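You operate a simulated robot arm through the tools that you are given. There is no shell and no other tool.

You are at the controls of a simulated robot arm. One attempt, no reset.

TASK
Put steel plugs 20 and 10 in their numbered holes and give each about a quarter turn clockwise.

It is judged by the outcome, as a careful person would: the job done as asked, and still so three seconds after it is handed in. It fails if anything else is knocked over, pushed out of place, dropped, spilled or broken.

THE ROBOT
A 7-joint arm with a two-finger parallel gripper, fixed in place. Base frame: the origin is at the foot of the arm, x ahead of it, y to its left, z up. Lengths are in mm, angles in rad, forces in N, time in s.
With the tool pointing down near the work surface it reaches from about 100 to 640 mm from the base axis. Its first joint turns from -1.152 to 1.152 rad. Payload 1.57 kg.
Tool frame: the origin (TCP) lies between the finger pads and is the grasp point; the fingertips stand 30 mm ahead of it; z points along the fingers, y is the line along which they close. Largest opening 80 mm; finger width 17, thickness 12; the body of the gripper, 40 by 82 mm, starts 80 mm behind the TCP.
Orientation is that of the tool frame in the base frame, as a unit quaternion [w, x, y, z]. With the fingers straight down and closing along the base's y, the tool's x points along the base's -x, its y along +y and its z along -z.

THE INTERFACE
- The arm moves only by the tool move_arm. Its argument "deltas" is a list of rows, each a list of 7 numbers: the turn, a rotation vector about the base's x, y, z in rad, then the shift along the base's x, y, z in mm, then the opening in per cent of the stroke, from 0 (shut) to 100 (fully open). In form: [[ax, ay, az, dx, dy, dz, grip], ...]. A call has 1 to 20 rows; each row is the pose to reach, as a shift and turn from the pose commanded when the call began. Each row takes 0.2 s and may step no farther than 50 mm and 0.15 rad from the row before; otherwise, or with a gripper value out of range, the whole call is refused. Where a pose cannot be reached the arm comes as near as it can. A force on the tool above 50 N (or 10 N above the force at the start of the call, whichever is more), or a blocked arm, ends the call early, and 0.2 s more pass. The fingers move at their own pace (about 72 mm/s each) and stop on an object; they squeeze with about 43 N. The grip force told is the motor's: it shows also when the fingers shut on nothing. Time passes only in rows, and 0.2 s behind the last, so rows that repeat a pose let the fingers close. It gives the time, the measured TCP pose, the force on the tool (base axes), the opening and the grip force at its end, in the units of the frame above (readings bear some noise), with the torque about the TCP (base axes, N m) and any sound that the robot's microphone picked up.
- Cameras (640 x 400 px; columns grow to the right, rows downward): "scene" is fixed at [61.5, 436, 1425.4]; the picture's right is [-0.70, -0.71, 0.00], its down [-0.40, 0.39, -0.83] and it looks along [0.59, -0.58, -0.56] (base axes); focal length 368 px, centre (320, 200). "wrist" rides on the gripper at [72, -7, -122] in the tool frame; the picture's right is [0.09, 1.00, 0.00], its down [-0.84, 0.08, -0.54] and it looks along [-0.54, 0.05, 0.84] (tool axes); focal length 238 px, centre (320, 200). There is no depth. A picture from a camera that has moved, and an enlarged one, comes with that camera's place and axes in the base frame and with its lens.
- grab_frame(camera): a new picture of that camera. It takes no simulated time.
- inspect(camera, box): a new picture of the part [left, top, right, bottom] of that camera's present view, enlarged. It takes no simulated time.
- finish_job(): hands the job in; it is judged then, once.

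Nothing tells you positions but the pictures and the camera data. Unless the task says otherwise, let go and move clear before handing in.

The tools are called after "Call:" as a command line: name --pt "numbers of a row" for each row, then --argument value for the rest, lists and objects as JSON in quotes. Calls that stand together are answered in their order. move_arm: Moves the arm, as the interface text tells. Its arguments: {"type":"object","properties":{"deltas":{"type":"array"}},"required":["deltas"]} The other tools are called the same way: grab_frame (camera) takes a picture; inspect (camera, box) takes an enlarged picture of a part of a camera's view; finish_job () hands the job in.

At the start:

```text
time_s: 0.0
tcp_pos: [361.1, 181.3, 1112.6]
tool_rot: [0.0, 0.0, 1.0, 0.001]
ft_force: [-0.4, 0.3, -0.1]
ft_torque: [0.0, 0.03, -0.02]
width: 80.0
finger_force: 0.0
```

scene: 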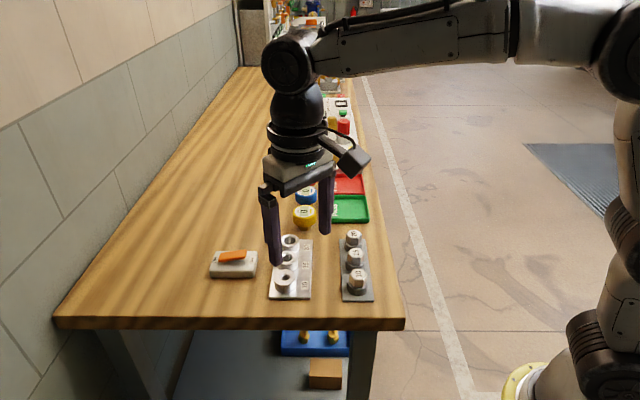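
wrist: 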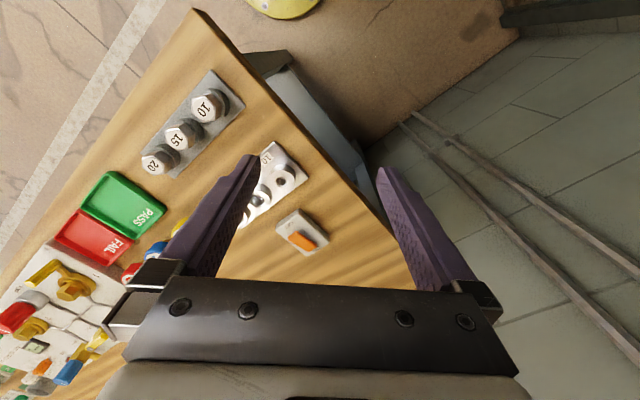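

I see a bench with a rack of three plugs (10, 15, 20) and a plate with three holes beside it. I'll enlarge the views first to locate them.

Call:
inspect --camera "scene" --box '[200, 200, 400, 325]'

Call:
inspect --camera "wrist" --box '[120, 60, 340, 260]'

```text
3.20 times, centred on (300, 262) of scene
camera zoom: at [61.5, 436.0, 1425.4], right [-0.7, -0.71, 0.0], down [-0.4, 0.39, -0.83], along [0.59, -0.58, -0.56], focal length 1179 px, centre (384, 0)
```

zoom: 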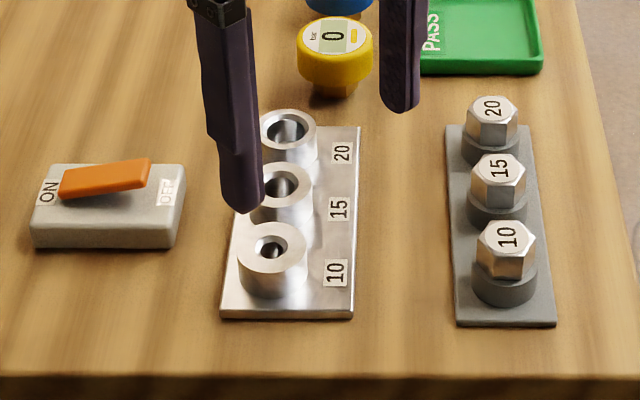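

```text
2.00 times, centred on (230, 160) of wrist
camera zoom: at [288.7, 174.6, 1234.1], right [-0.09, 1.0, 0.0], down [0.84, 0.08, 0.54], along [0.54, 0.05, -0.84], focal length 477 px, centre (500, 280)
```

zoom: 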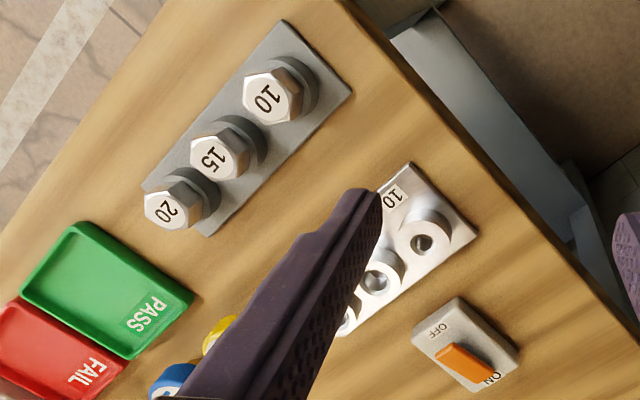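

I can place things roughly: plugs near x 370–457, y 26 to -60, and holes near x 473–550, y 125 to 46. Both rows run along about (0.7, -0.7). I'll yaw the tool 45° to line up with them and close the fingers for a clearer wrist view.

Call:
move_arm --pt "0 0 -0.13 5 -12 -10 60" --pt "0 0 -0.26 10 -25 -20 30" --pt "0 0 -0.39 15 -38 -30 0" --pt "0 0 -0.52 20 -50 -40 0" --pt "0 0 -0.65 25 -63 -50 0" --pt "0 0 -0.785 30 -76 -60 0" --pt "0 0 -0.785 30 -76 -60 0"

Call:
grab_frame --camera "wrist"

Call:
grab_frame --camera "scene"

```text
time_s: 1.6
tcp_pos: [389.2, 103.9, 1053.5]
tool_rot: [0.001, 0.384, 0.923, 0.0]
ft_force: [-0.2, 0.0, 0.6]
ft_torque: [0.03, -0.01, 0.0]
width: 0.0
finger_force: 21.1
```

```text
taken
camera wrist: at [335.2, 151.0, 1174.3], right [0.64, 0.77, 0.0], down [0.65, -0.54, 0.54], along [0.42, -0.35, -0.84], focal length 238 px, centre (320, 200)
```

wrist: 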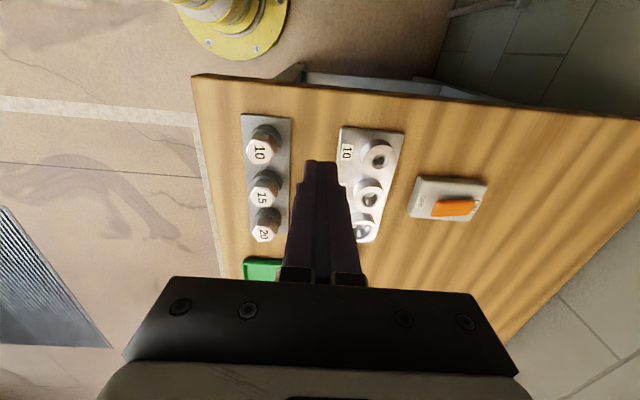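

```text
taken
```

scene: 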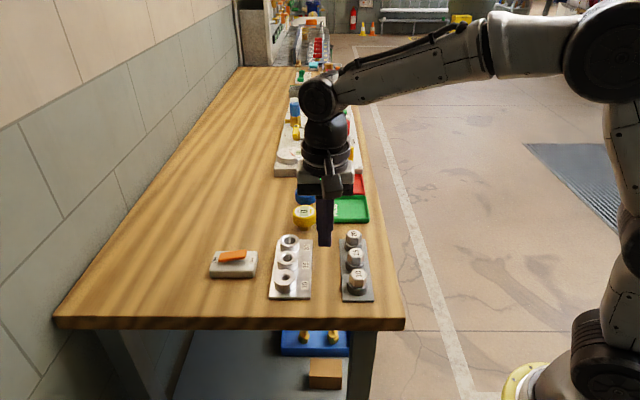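

Call:
inspect --camera "wrist" --box '[220, 90, 420, 260]'

Call:
inspect --camera "scene" --box '[250, 220, 390, 310]'

```text
2.35 times, centred on (320, 175) of wrist
camera zoom: at [335.2, 151.0, 1174.3], right [0.64, 0.77, 0.0], down [0.65, -0.54, 0.54], along [0.42, -0.35, -0.84], focal length 561 px, centre (320, 259)
```

zoom: 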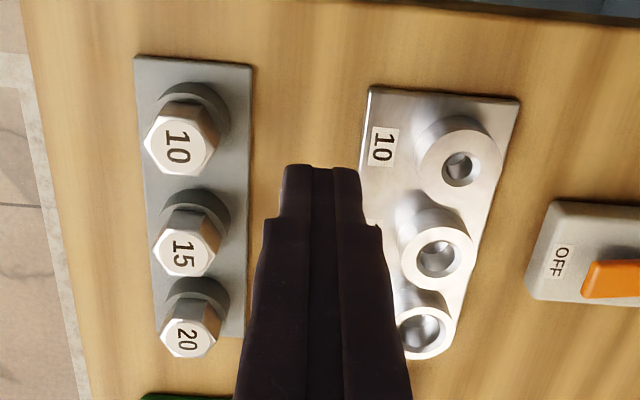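

```text
4.44 times, centred on (320, 265) of scene
camera zoom: at [61.6, 436.0, 1425.4], right [-0.7, -0.71, 0.0], down [-0.4, 0.39, -0.83], along [0.59, -0.58, -0.56], focal length 1637 px, centre (320, -89)
```

zoom: 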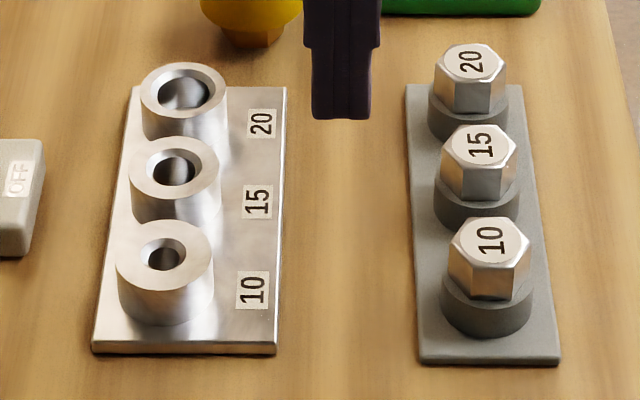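

Call:
inspect --camera "scene" --box '[335, 225, 375, 305]'

Call:
inspect --camera "wrist" --box '[230, 110, 300, 250]'

Call:
inspect --camera "scene" --box '[265, 228, 315, 303]'

```text
5.00 times, centred on (355, 265) of scene
camera zoom: at [61.6, 436.0, 1425.4], right [-0.7, -0.71, 0.0], down [-0.4, 0.39, -0.83], along [0.59, -0.58, -0.56], focal length 1842 px, centre (145, -125)
```

zoom: 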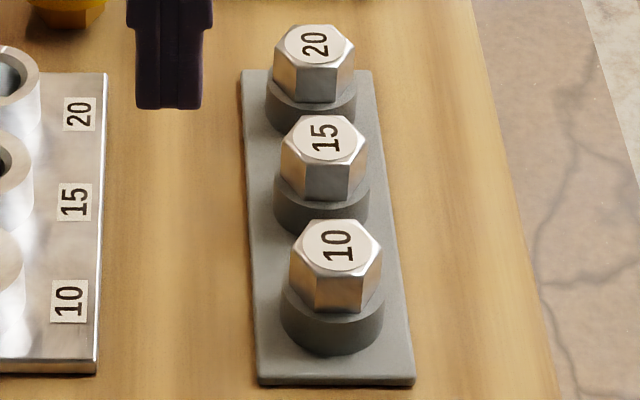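

```text
2.86 times, centred on (265, 180) of wrist
camera zoom: at [335.2, 151.0, 1174.3], right [0.64, 0.77, 0.0], down [0.65, -0.54, 0.54], along [0.42, -0.35, -0.84], focal length 681 px, centre (477, 257)
```

zoom: 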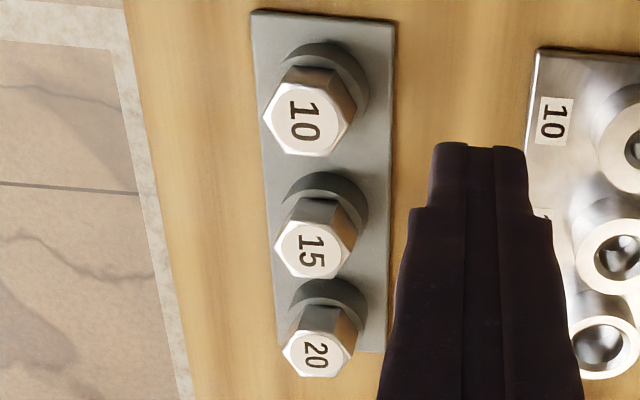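

```text
5.33 times, centred on (290, 266) of scene
camera zoom: at [61.6, 436.0, 1425.4], right [-0.7, -0.71, 0.0], down [-0.4, 0.39, -0.83], along [0.59, -0.58, -0.56], focal length 1965 px, centre (480, -149)
```

zoom: 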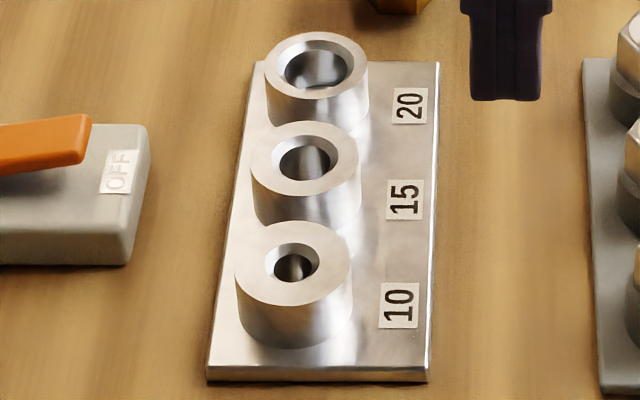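

Plug 10 is near (369, 31), plug 20 near (456, -55), hole 10 near (469, 130) and hole 20 near (543, 55), with head tops around z 914. I'll open the fingers and go closer over the plugs to refine positions and hex orientation.

Call:
move_arm --pt "0 0 0 -8 -30 -18 100" --pt "0 0 0 -16 -56 -36 100" --pt "0 0 0 -23 -81 -53 100" --pt "0 0 0 -23 -81 -53 100"

Call:
grab_frame --camera "wrist"

Call:
inspect --camera "wrist" --box '[240, 80, 400, 280]'

```text
time_s: 2.6
tcp_pos: [368.4, 22.6, 1001.1]
tool_rot: [0.0, 0.383, 0.924, -0.001]
ft_force: [0.3, 0.3, 0.4]
ft_torque: [0.0, -0.02, 0.0]
width: 80.2
finger_force: 0.0
```

```text
taken
camera wrist: at [312.9, 70.0, 1121.2], right [0.64, 0.77, 0.0], down [0.65, -0.54, 0.54], along [0.42, -0.35, -0.84], focal length 238 px, centre (320, 200)
```

wrist: 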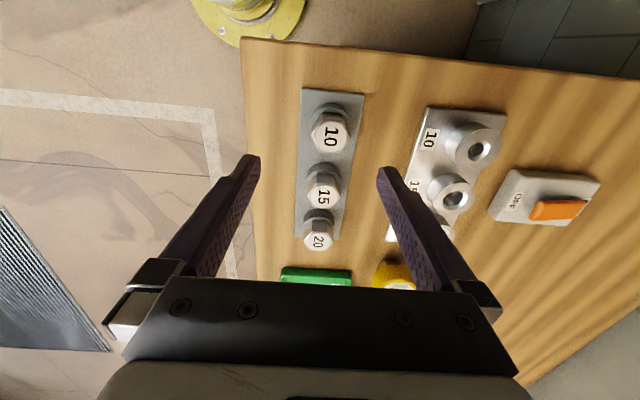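

```text
2.00 times, centred on (320, 180) of wrist
camera zoom: at [312.9, 70.0, 1121.2], right [0.64, 0.77, 0.0], down [0.65, -0.54, 0.54], along [0.42, -0.35, -0.84], focal length 477 px, centre (320, 240)
```

zoom: 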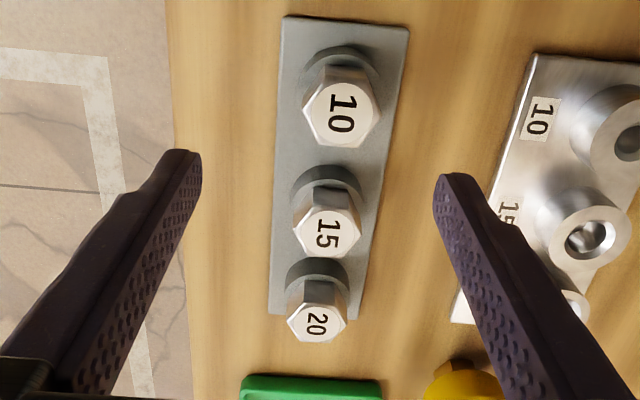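

Call:
inspect --camera "wrist" --box '[298, 98, 368, 168]'

Call:
inspect --camera "wrist" --box '[284, 190, 354, 260]'

```text
5.71 times, centred on (333, 133) of wrist
camera zoom: at [312.9, 70.0, 1121.2], right [0.64, 0.77, 0.0], down [0.65, -0.54, 0.54], along [0.42, -0.35, -0.84], focal length 1362 px, centre (246, 583)
```

zoom: 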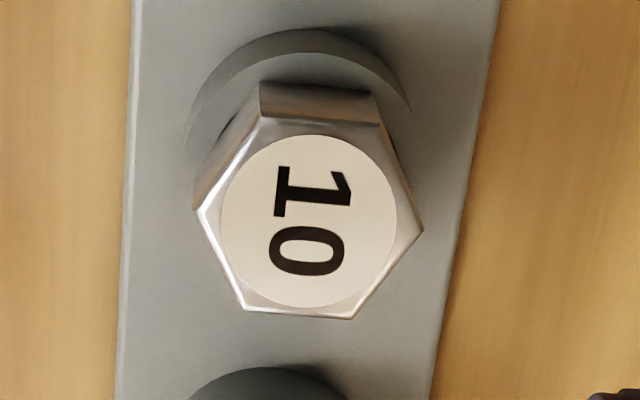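

```text
5.71 times, centred on (319, 225) of wrist
camera zoom: at [312.9, 70.0, 1121.2], right [0.64, 0.77, 0.0], down [0.65, -0.54, 0.54], along [0.42, -0.35, -0.84], focal length 1362 px, centre (326, 57)
```

zoom: 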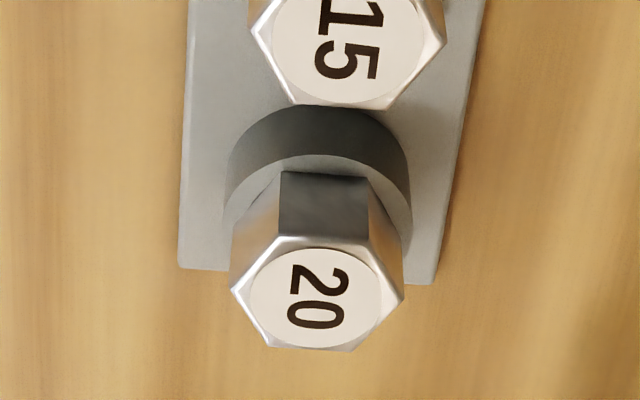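

Plug 10's hex has corners across the row (about 46°) and measures about 30 mm across flats, centred near (371, 34). I'll turn the fingers about 31° to face a pair of flats and hover just above the head.

Call:
move_arm --pt "0 0 0.135 1 3 -10 100" --pt "0 0 0.27 1.5 5 -20 100" --pt "0 0 0.405 2 7 -30 100" --pt "0 0 0.54 2.5 10 -40 100" --pt "0 0 0.54 2.5 10 -40 100"

Call:
grab_frame --camera "wrist"

Call:
inspect --camera "scene" --box '[320, 210, 400, 310]'

```text
time_s: 3.8
tcp_pos: [368.9, 35.0, 960.5]
tool_rot: [0.0, 0.12, 0.993, 0.0]
ft_force: [0.1, -0.4, -0.6]
ft_torque: [-0.01, -0.01, 0.03]
width: 79.9
finger_force: 0.1
```

```text
taken
camera wrist: at [298.9, 45.2, 1080.8], right [0.15, 0.99, 0.0], down [0.83, -0.13, 0.54], along [0.54, -0.08, -0.84], focal length 238 px, centre (320, 200)
```

wrist: 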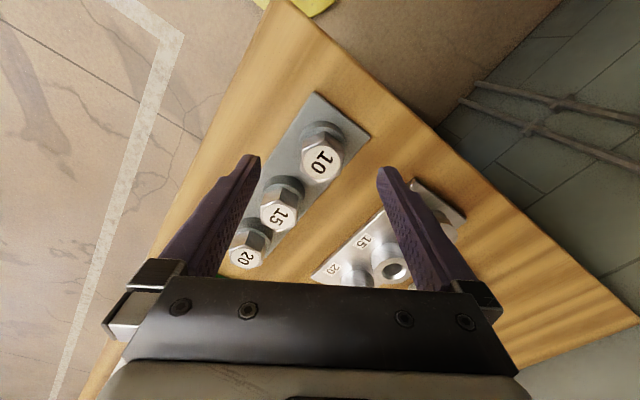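

```text
4.00 times, centred on (360, 260) of scene
camera zoom: at [61.5, 436.0, 1425.4], right [-0.7, -0.71, 0.0], down [-0.4, 0.39, -0.83], along [0.59, -0.58, -0.56], focal length 1473 px, centre (160, -40)
```

zoom: 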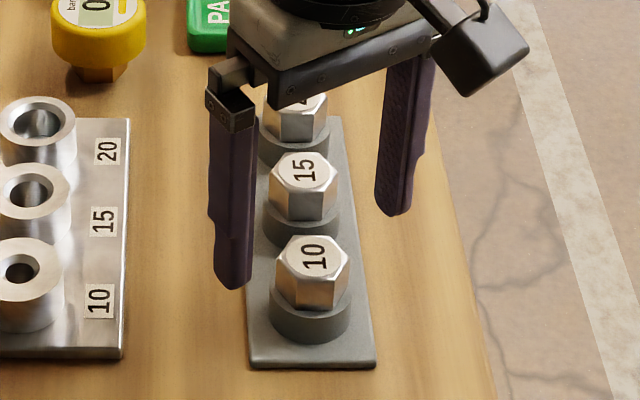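

Call:
inspect --camera "scene" --box '[380, 263, 340, 303]'

Call:
inspect --camera "scene" --box '[340, 260, 384, 304]'

Call:
inspect --camera "wrist" --box '[280, 110, 360, 190]'

```text
refused: the box must be [left, top, right, bottom]
```

```text
9.09 times, centred on (362, 282) of scene
camera zoom: at [61.5, 436.0, 1425.4], right [-0.7, -0.71, 0.0], down [-0.4, 0.39, -0.83], along [0.59, -0.58, -0.56], focal length 3349 px, centre (-62, -546)
```

zoom: 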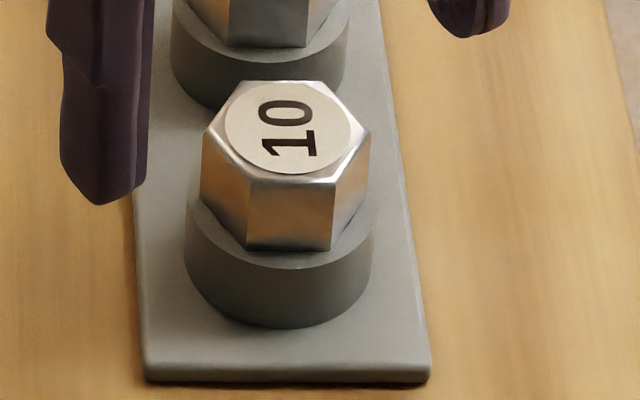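

```text
5.00 times, centred on (320, 150) of wrist
camera zoom: at [298.9, 45.2, 1080.8], right [0.15, 0.99, 0.0], down [0.83, -0.13, 0.54], along [0.54, -0.08, -0.84], focal length 1192 px, centre (320, 450)
```

zoom: 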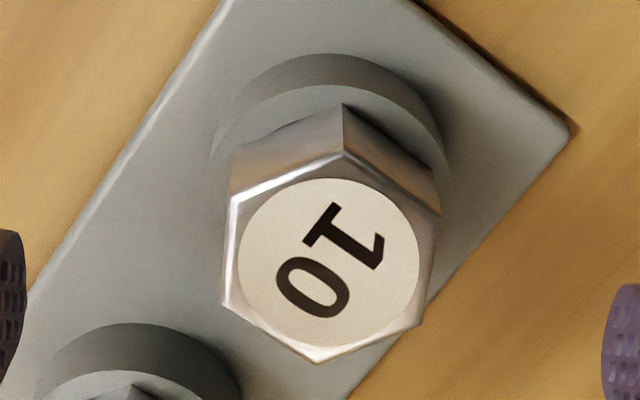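

The plug 10 head is about 17 mm tall (z roughly 897–914), and the fingers line up with its flats. I'll lower so the tips sit around z 901 beside the head, then grip.

Call:
move_arm --pt "0 0 0 1.5 0.6 -10 100" --pt "0 0 0 1.5 0.6 -20 100" --pt "0 0 0 1.5 0.6 -27 100" --pt "0 0 0 1.5 0.6 -27 100"

Call:
inspect --camera "scene" --box '[320, 230, 400, 310]'

Call:
inspect --camera "wrist" --box '[230, 90, 410, 250]'

```text
time_s: 4.8
tcp_pos: [369.6, 34.4, 933.1]
tool_rot: [-0.001, 0.123, 0.992, 0.0]
ft_force: [-0.5, 0.1, -0.3]
ft_torque: [0.04, 0.0, 0.02]
width: 80.0
finger_force: 0.0
```

```text
5.00 times, centred on (360, 270) of scene
camera zoom: at [61.5, 436.0, 1425.4], right [-0.7, -0.71, 0.0], down [-0.4, 0.39, -0.83], along [0.59, -0.58, -0.56], focal length 1842 px, centre (120, -150)
```

zoom: 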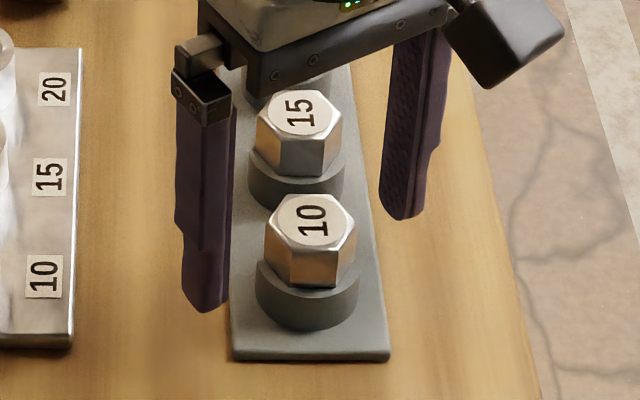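

```text
2.50 times, centred on (320, 170) of wrist
camera zoom: at [300.1, 46.1, 1053.9], right [0.15, 0.99, 0.0], down [0.83, -0.13, 0.54], along [0.54, -0.08, -0.84], focal length 596 px, centre (320, 275)
```

zoom: 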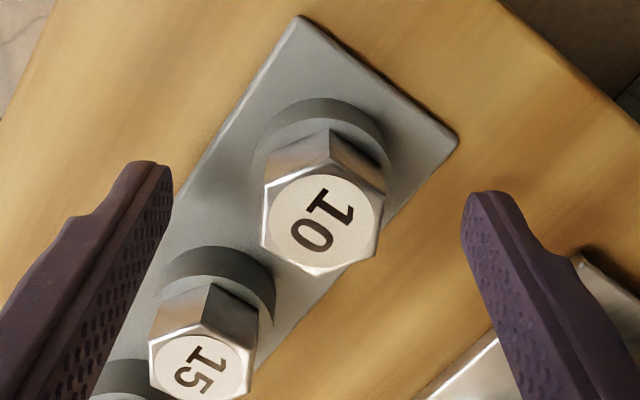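

Call:
move_arm --pt "0 0 0 1.2 0.2 -1 60" --pt "0 0 0 1.2 0.2 -1 0" --pt "0 0 0 1.2 0.2 -1 0" --pt "0 0 0 1.2 0.2 -1 0" --pt "0 0 0 1.2 0.2 -1 0"

Call:
inspect --camera "scene" --box '[320, 230, 400, 310]'

Call:
inspect --camera "wrist" --box '[230, 90, 410, 250]'

```text
time_s: 6.0
tcp_pos: [371.5, 33.9, 932.7]
tool_rot: [0.0, 0.123, 0.992, 0.001]
ft_force: [-1.2, -5.7, 1.2]
ft_torque: [-0.26, 0.07, -0.13]
width: 38.6
finger_force: 44.1
```

```text
5.00 times, centred on (360, 270) of scene
camera zoom: at [61.5, 435.8, 1425.4], right [-0.7, -0.71, 0.0], down [-0.4, 0.39, -0.83], along [0.59, -0.58, -0.56], focal length 1842 px, centre (120, -150)
```

zoom: 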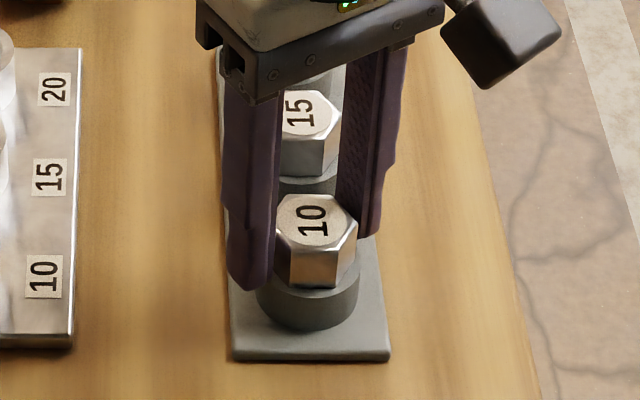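

```text
2.50 times, centred on (320, 170) of wrist
camera zoom: at [301.2, 45.9, 1053.3], right [0.15, 0.99, 0.0], down [0.83, -0.13, 0.54], along [0.54, -0.08, -0.84], focal length 596 px, centre (320, 275)
```

zoom: 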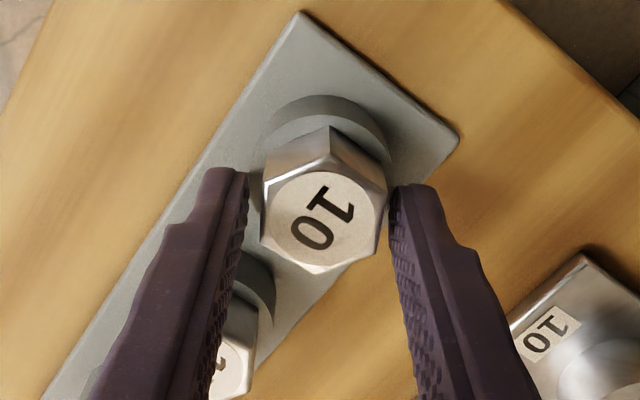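

The width stopped at 38.6 mm, which matches the rack boss diameter rather than the hex, so the tips are too low. I'll open, rise about 7 mm and regrip.

Call:
move_arm --pt "0 0 0 0 0 0 100" --pt "0 0 0 0 0 0 100" --pt "0 0 0 0 0 7 70" --pt "0 0 0 0 0 7 70"

Call:
inspect --camera "scene" --box '[320, 230, 400, 310]'

Call:
inspect --camera "wrist" --box '[230, 90, 410, 250]'

```text
time_s: 7.0
tcp_pos: [371.9, 34.9, 940.5]
tool_rot: [0.0, 0.122, 0.993, 0.0]
ft_force: [-0.8, -0.1, -0.2]
ft_torque: [-0.03, 0.02, 0.02]
width: 56.3
finger_force: 0.0
```

```text
5.00 times, centred on (360, 270) of scene
camera zoom: at [61.5, 436.0, 1425.4], right [-0.7, -0.71, 0.0], down [-0.4, 0.39, -0.83], along [0.59, -0.58, -0.56], focal length 1842 px, centre (120, -150)
```

zoom: 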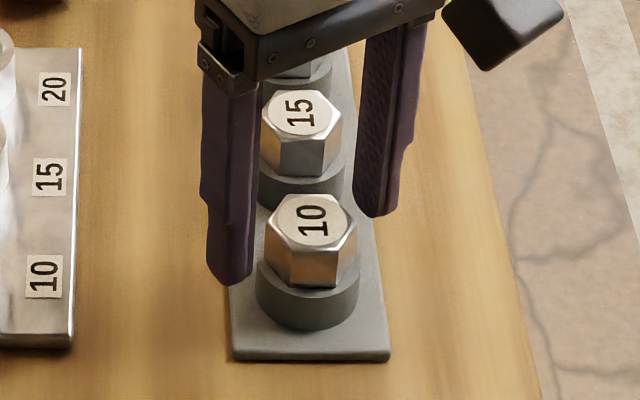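

```text
2.50 times, centred on (320, 170) of wrist
camera zoom: at [301.5, 46.3, 1060.5], right [0.15, 0.99, 0.0], down [0.83, -0.13, 0.54], along [0.54, -0.08, -0.84], focal length 596 px, centre (320, 275)
```

zoom: 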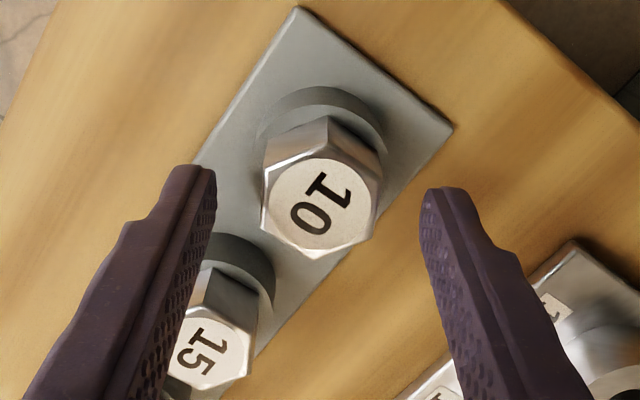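

Call:
move_arm --pt "0 0 0 0 0 0 0" --pt "0 0 0 0 0 0 0" --pt "0 0 0 0 0 0 0" --pt "0 0 0 0 0 0 0"

Call:
inspect --camera "scene" --box '[320, 230, 400, 310]'

Call:
inspect --camera "wrist" --box '[260, 110, 380, 210]'

```text
time_s: 8.0
tcp_pos: [371.1, 35.2, 938.8]
tool_rot: [0.0, 0.122, 0.993, 0.001]
ft_force: [-0.6, -0.1, 1.7]
ft_torque: [0.01, 0.01, -0.07]
width: 33.6
finger_force: 41.3
```

```text
5.00 times, centred on (360, 270) of scene
camera zoom: at [61.5, 436.0, 1425.4], right [-0.7, -0.71, 0.0], down [-0.4, 0.39, -0.83], along [0.59, -0.58, -0.56], focal length 1842 px, centre (120, -150)
```

zoom: 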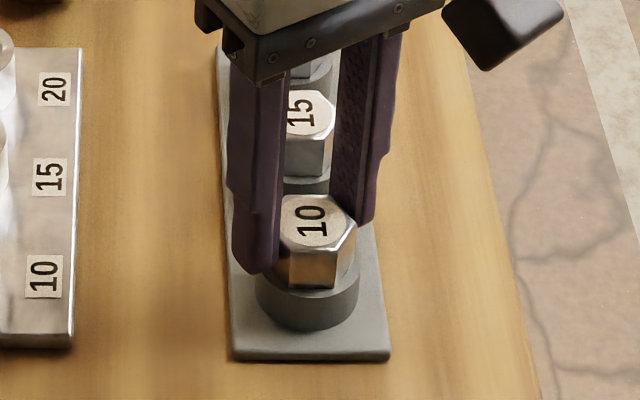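

```text
4.00 times, centred on (320, 160) of wrist
camera zoom: at [301.5, 46.2, 1060.5], right [0.15, 0.99, 0.0], down [0.83, -0.13, 0.54], along [0.54, -0.08, -0.84], focal length 953 px, centre (320, 360)
```

zoom: 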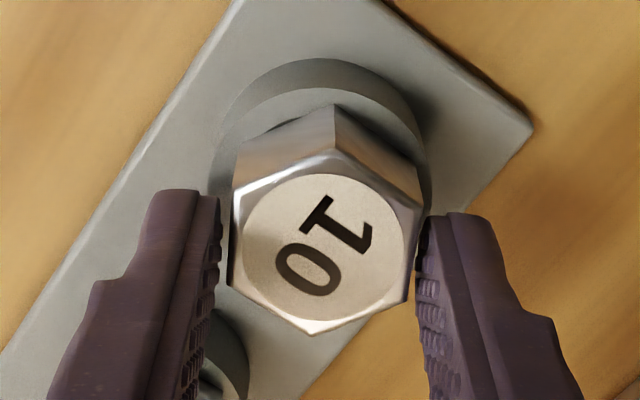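

The pads stopped at 33.6 mm, still wider than the roughly 29 mm flats I measure. Combining the wrist views, I get the head top at about z 922 and the centre near (368.7, 36). I'll regrip a bit higher and re-centred to learn what the fingers are touching.

Call:
move_arm --pt "0 0 0 0 0 0 60" --pt "0 0 0 -2 0.5 2 60" --pt "0 0 0 -3.9 1 4 60" --pt "0 0 0 -3.9 1 4 0" --pt "0 0 0 -3.9 1 4 0" --pt "0 0 0 -3.9 1 4 0" --pt "0 0 0 -3.9 1 4 0"

Call:
inspect --camera "scene" --box '[335, 255, 385, 300]'

Call:
inspect --camera "wrist" --box '[260, 110, 380, 210]'

```text
time_s: 9.6
tcp_pos: [368.3, 36.7, 944.1]
tool_rot: [0.0, 0.122, 0.993, 0.0]
ft_force: [0.6, -0.3, 0.2]
ft_torque: [0.02, 0.01, -0.02]
width: 33.2
finger_force: 41.2
```

```text
8.89 times, centred on (360, 278) of scene
camera zoom: at [61.6, 436.0, 1425.4], right [-0.7, -0.71, 0.0], down [-0.4, 0.39, -0.83], along [0.59, -0.58, -0.56], focal length 3274 px, centre (-36, -489)
```

zoom: 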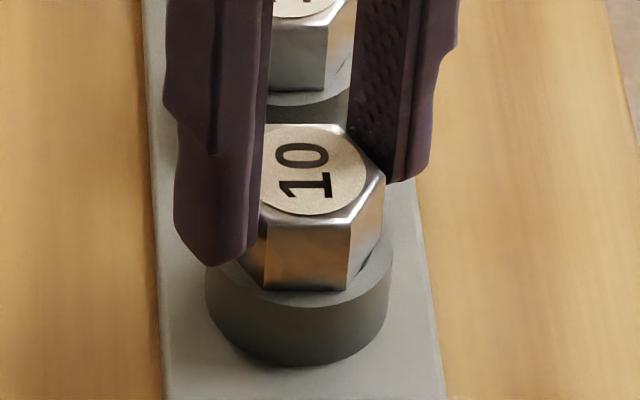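

```text
4.00 times, centred on (320, 160) of wrist
camera zoom: at [297.6, 47.3, 1064.1], right [0.15, 0.99, 0.0], down [0.83, -0.13, 0.54], along [0.54, -0.08, -0.84], focal length 953 px, centre (320, 360)
```

zoom: 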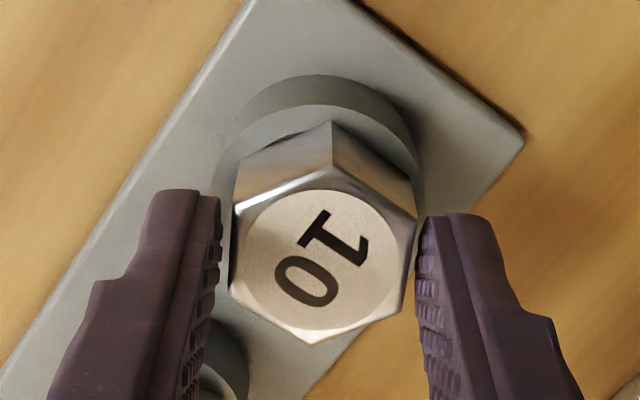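

The width is unchanged and the scene view shows the pads on the hex head, so the plug is held. I'll lift it gently and watch the force.

Call:
move_arm --pt "0 0 0 0 0 3 0" --pt "0 0 0 0 0 8 0" --pt "0 0 0 0 0 16 0"

Call:
inspect --camera "scene" --box '[335, 235, 395, 300]'

```text
time_s: 10.4
tcp_pos: [368.6, 36.8, 960.3]
tool_rot: [0.0, 0.121, 0.993, 0.001]
ft_force: [0.2, 0.1, -1.7]
ft_torque: [0.02, -0.06, 0.01]
width: 33.3
finger_force: 42.0
```

```text
6.15 times, centred on (365, 268) of scene
camera zoom: at [61.6, 436.0, 1425.4], right [-0.7, -0.71, 0.0], down [-0.4, 0.39, -0.83], along [0.59, -0.58, -0.56], focal length 2267 px, centre (43, -215)
```

zoom: 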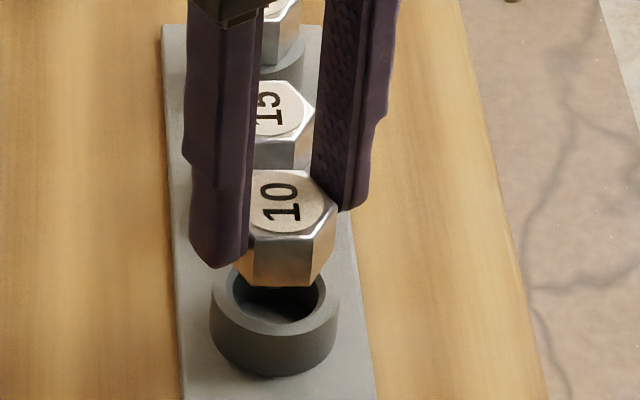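

The plug is coming up with only a small weight on the tool. I'll raise it well clear and look at its shank.

Call:
move_arm --pt "0 0 0 0 0 20 0" --pt "0 0 0 0 0 45 0" --pt "0 0 0 0 0 70 0" --pt "0 0 0 0 0 70 0"

Call:
inspect --camera "scene" --box '[325, 200, 405, 290]'

Call:
grab_frame --camera "wrist"

```text
time_s: 11.4
tcp_pos: [367.7, 33.9, 1029.4]
tool_rot: [-0.001, 0.122, 0.993, 0.0]
ft_force: [0.7, -0.1, -1.7]
ft_torque: [0.02, -0.02, 0.02]
width: 33.2
finger_force: 41.1
```

```text
4.44 times, centred on (365, 245) of scene
camera zoom: at [61.6, 436.0, 1425.4], right [-0.7, -0.71, 0.0], down [-0.4, 0.39, -0.83], along [0.59, -0.58, -0.56], focal length 1637 px, centre (120, 0)
```

zoom: 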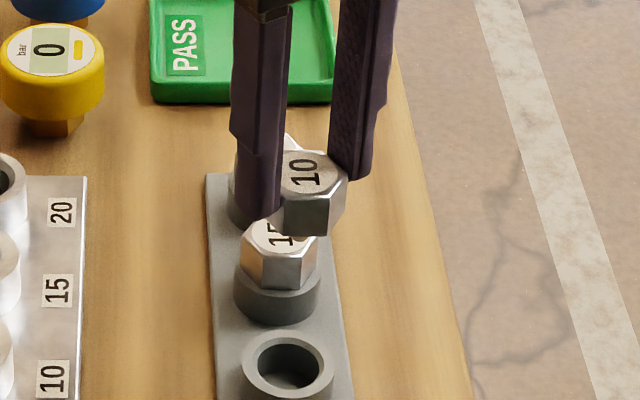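

```text
taken
camera wrist: at [297.2, 46.6, 1150.3], right [0.15, 0.99, 0.0], down [0.83, -0.13, 0.54], along [0.54, -0.08, -0.84], focal length 238 px, centre (320, 200)
```

wrist: 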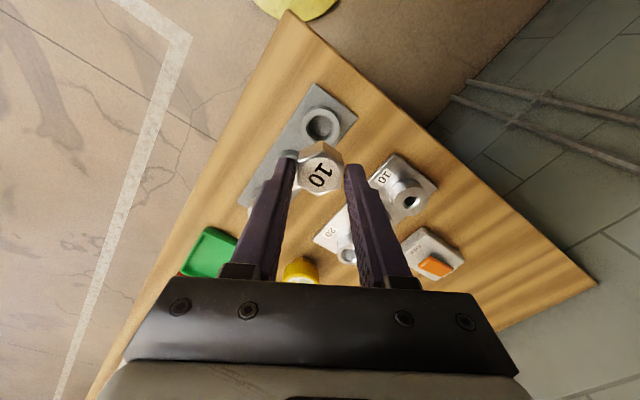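

Call:
inspect --camera "scene" --box '[365, 220, 405, 270]'

Call:
inspect --camera "wrist" --box '[260, 80, 450, 280]'

```text
8.00 times, centred on (385, 245) of scene
camera zoom: at [61.6, 436.0, 1425.4], right [-0.7, -0.71, 0.0], down [-0.4, 0.39, -0.83], along [0.59, -0.58, -0.56], focal length 2947 px, centre (-200, -160)
```

zoom: 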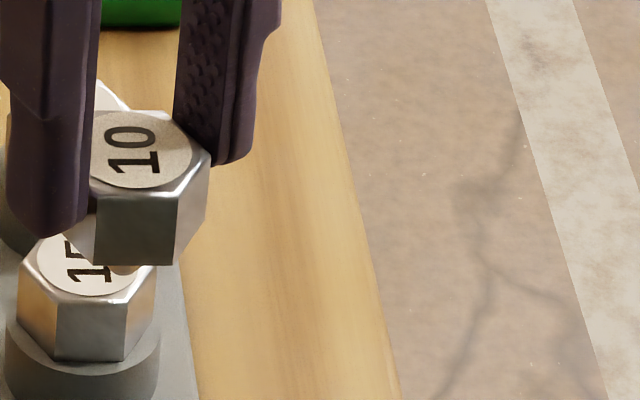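

```text
2.00 times, centred on (355, 180) of wrist
camera zoom: at [297.2, 46.6, 1150.3], right [0.15, 0.99, 0.0], down [0.83, -0.13, 0.54], along [0.54, -0.08, -0.84], focal length 477 px, centre (250, 240)
```

zoom: 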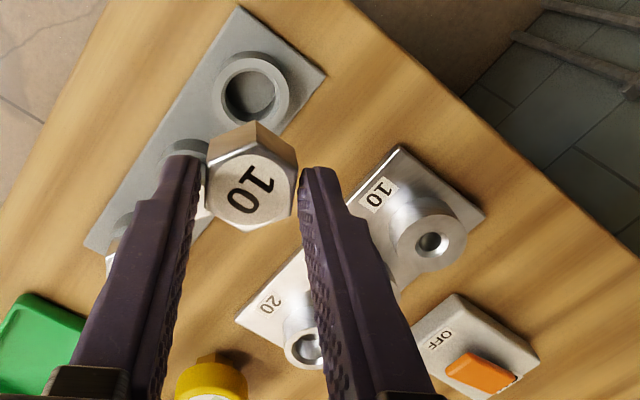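

Plug 10 is held with a short shank below the head. Hole 10's rim comes out near (467, 130) at about z 910. I'll carry the plug above it at this height and check alignment from there.

Call:
move_arm --pt "0 0 0 15 15 0 0" --pt "0 0 0 40 38 0 0" --pt "0 0 0 65 62 0 0" --pt "0 0 0 85 82 0 0" --pt "0 0 0 98.3 94.3 0 0" --pt "0 0 0 98.3 94.3 0 0"

Call:
inspect --camera "wrist" --box '[240, 60, 400, 220]'

Call:
inspect --camera "scene" --box '[240, 180, 340, 310]'

```text
time_s: 12.8
tcp_pos: [466.4, 130.5, 1028.5]
tool_rot: [-0.001, 0.121, 0.993, 0.0]
ft_force: [-0.4, 0.0, -1.6]
ft_torque: [0.0, 0.02, 0.0]
width: 33.0
finger_force: 41.2
```

```text
2.50 times, centred on (320, 140) of wrist
camera zoom: at [395.6, 141.5, 1150.2], right [0.15, 0.99, 0.0], down [0.83, -0.13, 0.54], along [0.54, -0.08, -0.84], focal length 596 px, centre (320, 350)
```

zoom: 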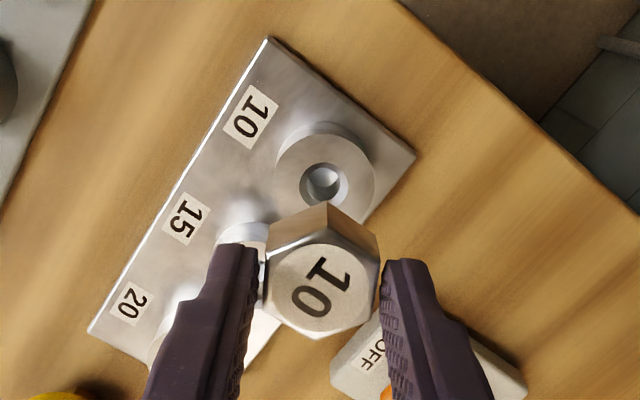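

```text
3.08 times, centred on (290, 245) of scene
camera zoom: at [61.6, 436.0, 1425.4], right [-0.7, -0.71, 0.0], down [-0.4, 0.39, -0.83], along [0.59, -0.58, -0.56], focal length 1133 px, centre (412, 62)
```

zoom: 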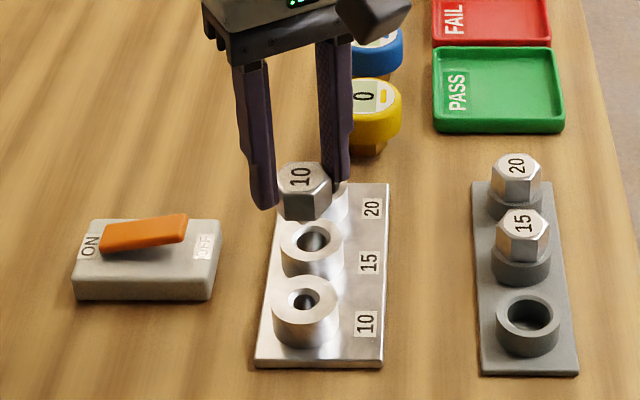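

Call:
inspect --camera "wrist" --box '[285, 120, 355, 210]'

Call:
inspect --camera "scene" --box '[300, 220, 360, 280]'

Call:
inspect --camera "scene" --box '[305, 215, 365, 255]'

```text
4.44 times, centred on (320, 165) of wrist
camera zoom: at [395.6, 141.5, 1150.2], right [0.15, 0.99, 0.0], down [0.83, -0.13, 0.54], along [0.54, -0.08, -0.84], focal length 1059 px, centre (320, 356)
```

zoom: 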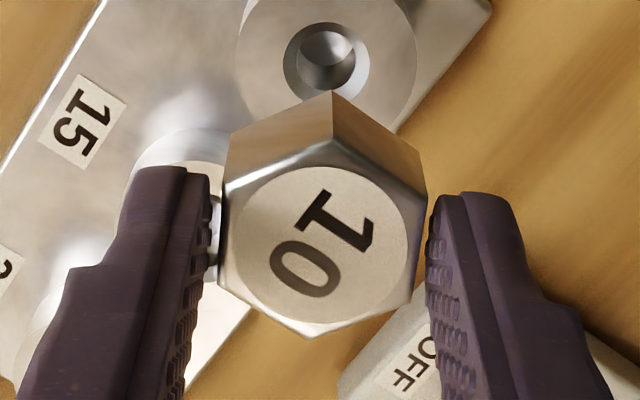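

```text
6.67 times, centred on (330, 250) of scene
camera zoom: at [61.6, 436.0, 1425.4], right [-0.7, -0.71, 0.0], down [-0.4, 0.39, -0.83], along [0.59, -0.58, -0.56], focal length 2456 px, centre (253, -133)
```

zoom: 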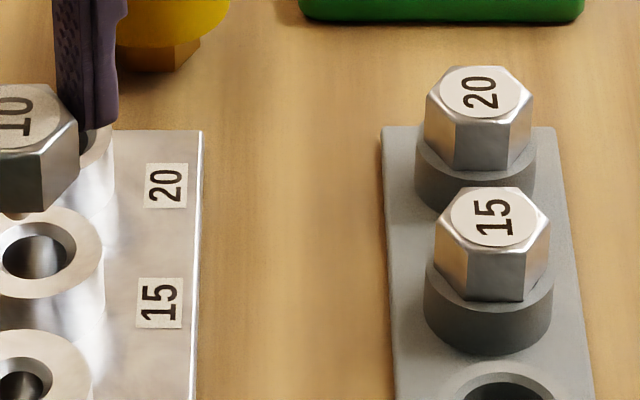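

```text
10.00 times, centred on (335, 235) of scene
camera zoom: at [61.6, 436.0, 1425.4], right [-0.7, -0.71, 0.0], down [-0.4, 0.39, -0.83], along [0.59, -0.58, -0.56], focal length 3684 px, centre (170, -150)
```

zoom: 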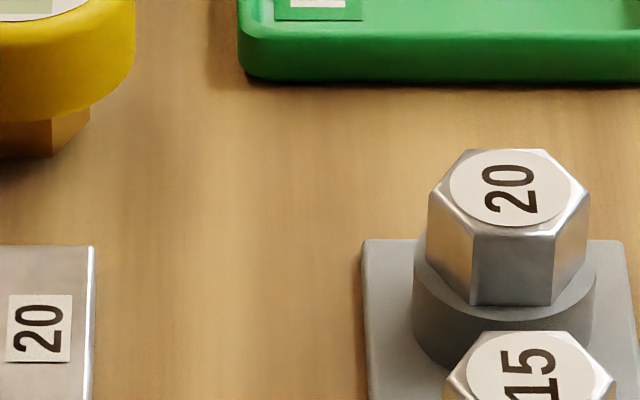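

Call:
move_arm --pt "0 0 0.13 0.5 0.2 0 0" --pt "0 0 0.26 1 0.4 0 0" --pt "0 0 0.39 1.5 0.6 0 0" --pt "0 0 0.52 2 0.8 0 0" --pt "0 0 0.65 2.4 1 0 0" --pt "0 0 0.77 2.4 1 0 0" --pt "0 0 0.77 2.4 1 0 0"

Call:
inspect --camera "wrist" --box '[285, 110, 355, 210]'

Call:
inspect --camera "scene" --box '[265, 210, 345, 310]'

```text
time_s: 14.4
tcp_pos: [468.1, 131.9, 1029.2]
tool_rot: [0.0, -0.26, 0.966, 0.0]
ft_force: [0.4, 0.0, -0.7]
ft_torque: [0.01, 0.0, -0.01]
width: 33.3
finger_force: 41.1
```

```text
4.00 times, centred on (320, 160) of wrist
camera zoom: at [410.7, 89.4, 1150.2], right [-0.58, 0.81, 0.0], down [0.68, 0.49, 0.54], along [0.44, 0.31, -0.84], focal length 953 px, centre (320, 360)
```

zoom: 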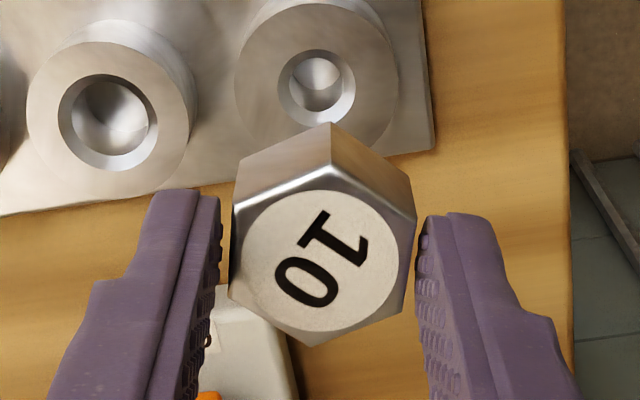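

```text
4.00 times, centred on (305, 260) of scene
camera zoom: at [61.6, 436.0, 1425.4], right [-0.7, -0.71, 0.0], down [-0.4, 0.39, -0.83], along [0.59, -0.58, -0.56], focal length 1473 px, centre (380, -40)
```

zoom: 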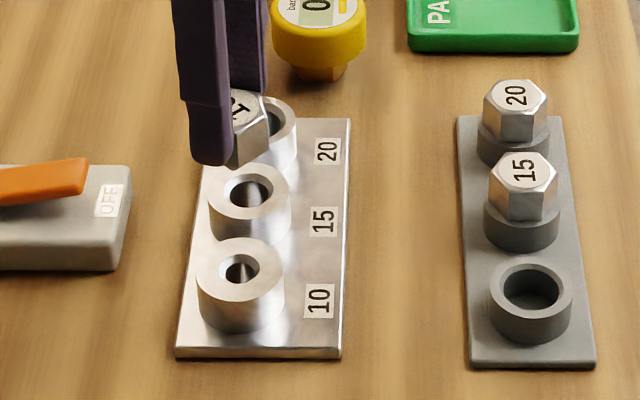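

Hole 10 agrees from two wrist angles at (469.9, 131.0), within 1 mm of the plug's axis. I'll lower to just above the rim and check before inserting.

Call:
move_arm --pt "0 0 0 0.4 -0.5 -20 0" --pt "0 0 0 0.4 -0.5 -40 0" --pt "0 0 0 0.4 -0.5 -56 0" --pt "0 0 0 0.4 -0.5 -56 0"

Call:
inspect --camera "scene" --box '[260, 240, 320, 310]'

Call:
inspect --camera "wrist" --box '[275, 110, 365, 210]'

```text
time_s: 15.4
tcp_pos: [469.3, 130.1, 973.3]
tool_rot: [0.0, -0.26, 0.966, 0.0]
ft_force: [0.2, 0.4, -1.3]
ft_torque: [0.03, 0.0, -0.03]
width: 33.3
finger_force: 40.6
```

```text
5.71 times, centred on (290, 275) of scene
camera zoom: at [61.6, 436.0, 1425.4], right [-0.7, -0.71, 0.0], down [-0.4, 0.39, -0.83], along [0.59, -0.58, -0.56], focal length 2105 px, centre (491, -229)
```

zoom: 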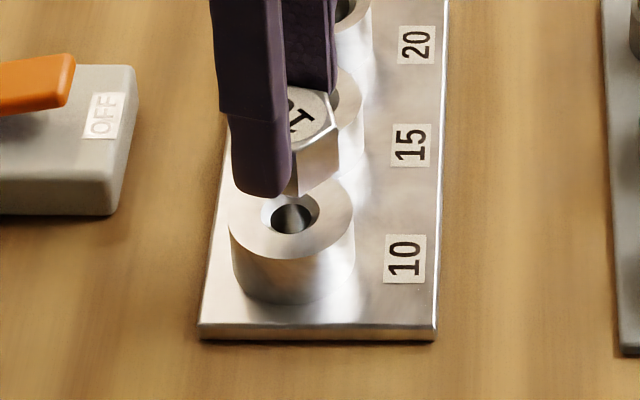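

```text
4.00 times, centred on (320, 160) of wrist
camera zoom: at [411.8, 88.6, 1093.7], right [-0.58, 0.82, 0.0], down [0.69, 0.49, 0.54], along [0.44, 0.31, -0.84], focal length 953 px, centre (320, 360)
```

zoom: 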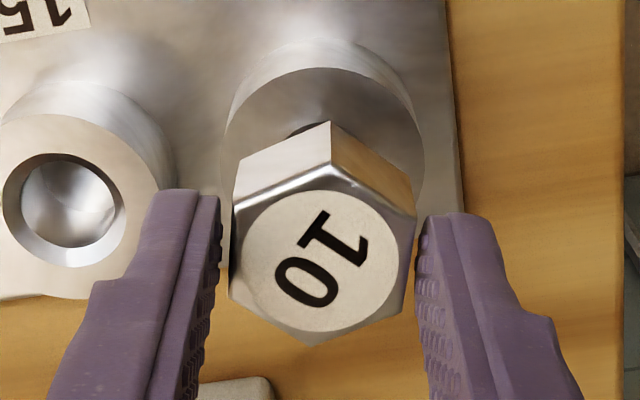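

Alignment looks good from both cameras. I'll lower slowly and watch the force.

Call:
move_arm --pt "0 0 0 0 0 -3 0" --pt "0 0 0 0 0 -6 0" --pt "0 0 0 0 0 -9 0" --pt "0 0 0 0 0 -12 0" --pt "0 0 0 0 0 -12 0"

Call:
inspect --camera "scene" --box '[260, 240, 320, 310]'

```text
time_s: 16.6
tcp_pos: [469.4, 129.3, 960.5]
tool_rot: [0.001, -0.26, 0.966, 0.0]
ft_force: [-0.2, 0.5, -1.2]
ft_torque: [0.0, 0.0, 0.02]
width: 33.1
finger_force: 41.1
```

```text
5.71 times, centred on (290, 275) of scene
camera zoom: at [61.6, 436.0, 1425.4], right [-0.7, -0.71, 0.0], down [-0.4, 0.39, -0.83], along [0.59, -0.58, -0.56], focal length 2105 px, centre (491, -229)
```

zoom: 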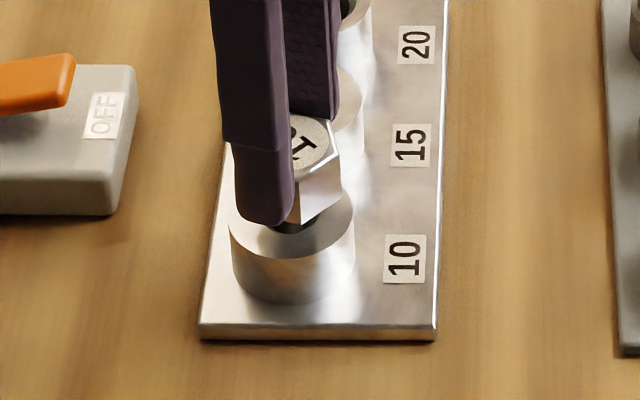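

Call:
move_arm --pt "0 0 0 0 0 -2 0" --pt "0 0 0 0 0 -4 0" --pt "0 0 0 0 0 -6 0" --pt "0 0 0 0 0 -8 0" --pt "0 0 0 0 0 -9 0" --pt "0 0 0 0 0 -9 0"

Call:
inspect --camera "scene" --box '[260, 240, 320, 310]'

Call:
inspect --camera "wrist" --box '[275, 110, 365, 210]'

```text
time_s: 18.0
tcp_pos: [468.3, 131.1, 952.0]
tool_rot: [0.0, -0.259, 0.966, 0.001]
ft_force: [0.2, -0.6, -1.8]
ft_torque: [0.03, 0.02, 0.04]
width: 33.4
finger_force: 41.4
```

```text
5.71 times, centred on (290, 275) of scene
camera zoom: at [61.6, 436.0, 1425.4], right [-0.7, -0.71, 0.0], down [-0.4, 0.39, -0.83], along [0.59, -0.58, -0.56], focal length 2105 px, centre (491, -229)
```

zoom: 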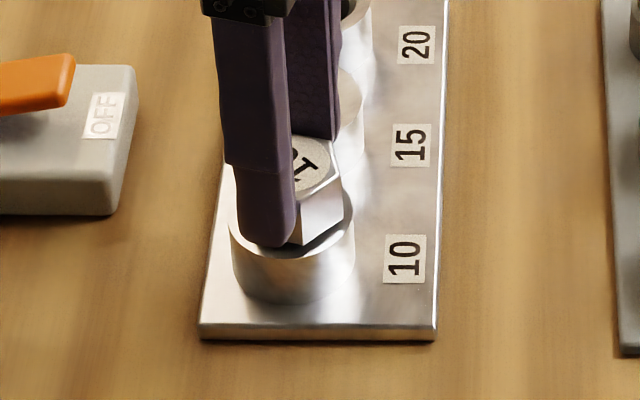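

```text
4.00 times, centred on (320, 160) of wrist
camera zoom: at [411.1, 88.9, 1072.7], right [-0.58, 0.82, 0.0], down [0.69, 0.49, 0.54], along [0.44, 0.31, -0.84], focal length 953 px, centre (320, 360)
```

zoom: 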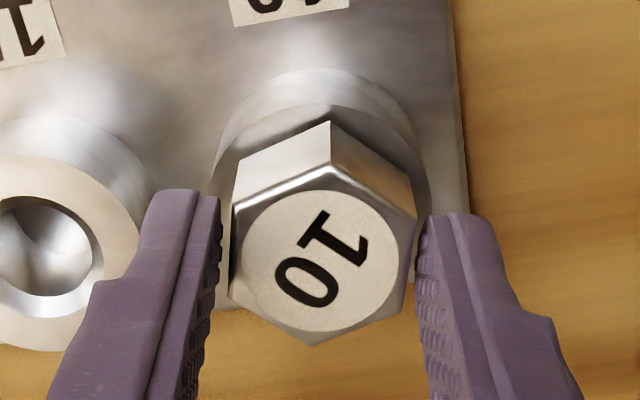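

Call:
move_arm --pt "0 0 0 0 0 -1 0" --pt "0 0 0 0 0 -2 0" --pt "0 0 0 0 0 -3 0" --pt "0 0 0 0 0 -3 0"

Call:
inspect --camera "scene" --box '[270, 255, 310, 295]'

```text
time_s: 19.0
tcp_pos: [468.4, 130.1, 950.0]
tool_rot: [0.0, -0.26, 0.966, 0.0]
ft_force: [-0.6, 1.1, 1.0]
ft_torque: [-0.03, 0.04, 0.01]
width: 33.1
finger_force: 40.8
```

```text
10.00 times, centred on (290, 275) of scene
camera zoom: at [61.5, 436.0, 1425.4], right [-0.7, -0.71, 0.0], down [-0.4, 0.39, -0.83], along [0.59, -0.58, -0.56], focal length 3684 px, centre (620, -550)
```

zoom: 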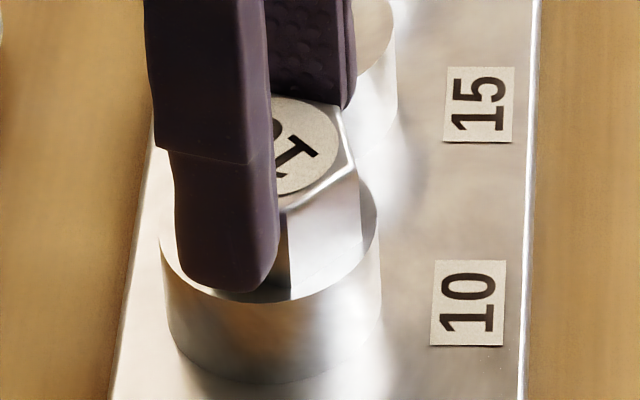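

Call:
move_arm --pt "0 0 0 0 0 -0.7 0" --pt "0 0 0 0 0 -1.4 0" --pt "0 0 0 0 0 -1.4 0"

Call:
inspect --camera "wrist" --box '[275, 110, 365, 210]'

```text
time_s: 19.8
tcp_pos: [468.4, 130.2, 949.8]
tool_rot: [0.001, -0.261, 0.965, -0.002]
ft_force: [-5.6, -2.5, 16.1]
ft_torque: [-0.14, 0.5, -0.03]
width: 33.3
finger_force: 41.3
```

```text
4.00 times, centred on (320, 160) of wrist
camera zoom: at [411.0, 88.9, 1069.9], right [-0.58, 0.82, 0.0], down [0.68, 0.49, 0.54], along [0.44, 0.31, -0.84], focal length 953 px, centre (320, 360)
```

zoom: 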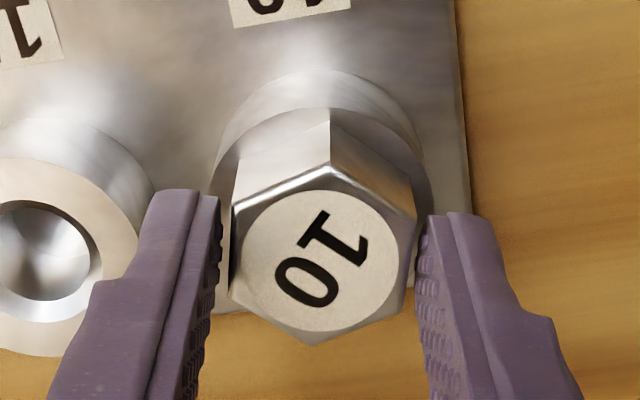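

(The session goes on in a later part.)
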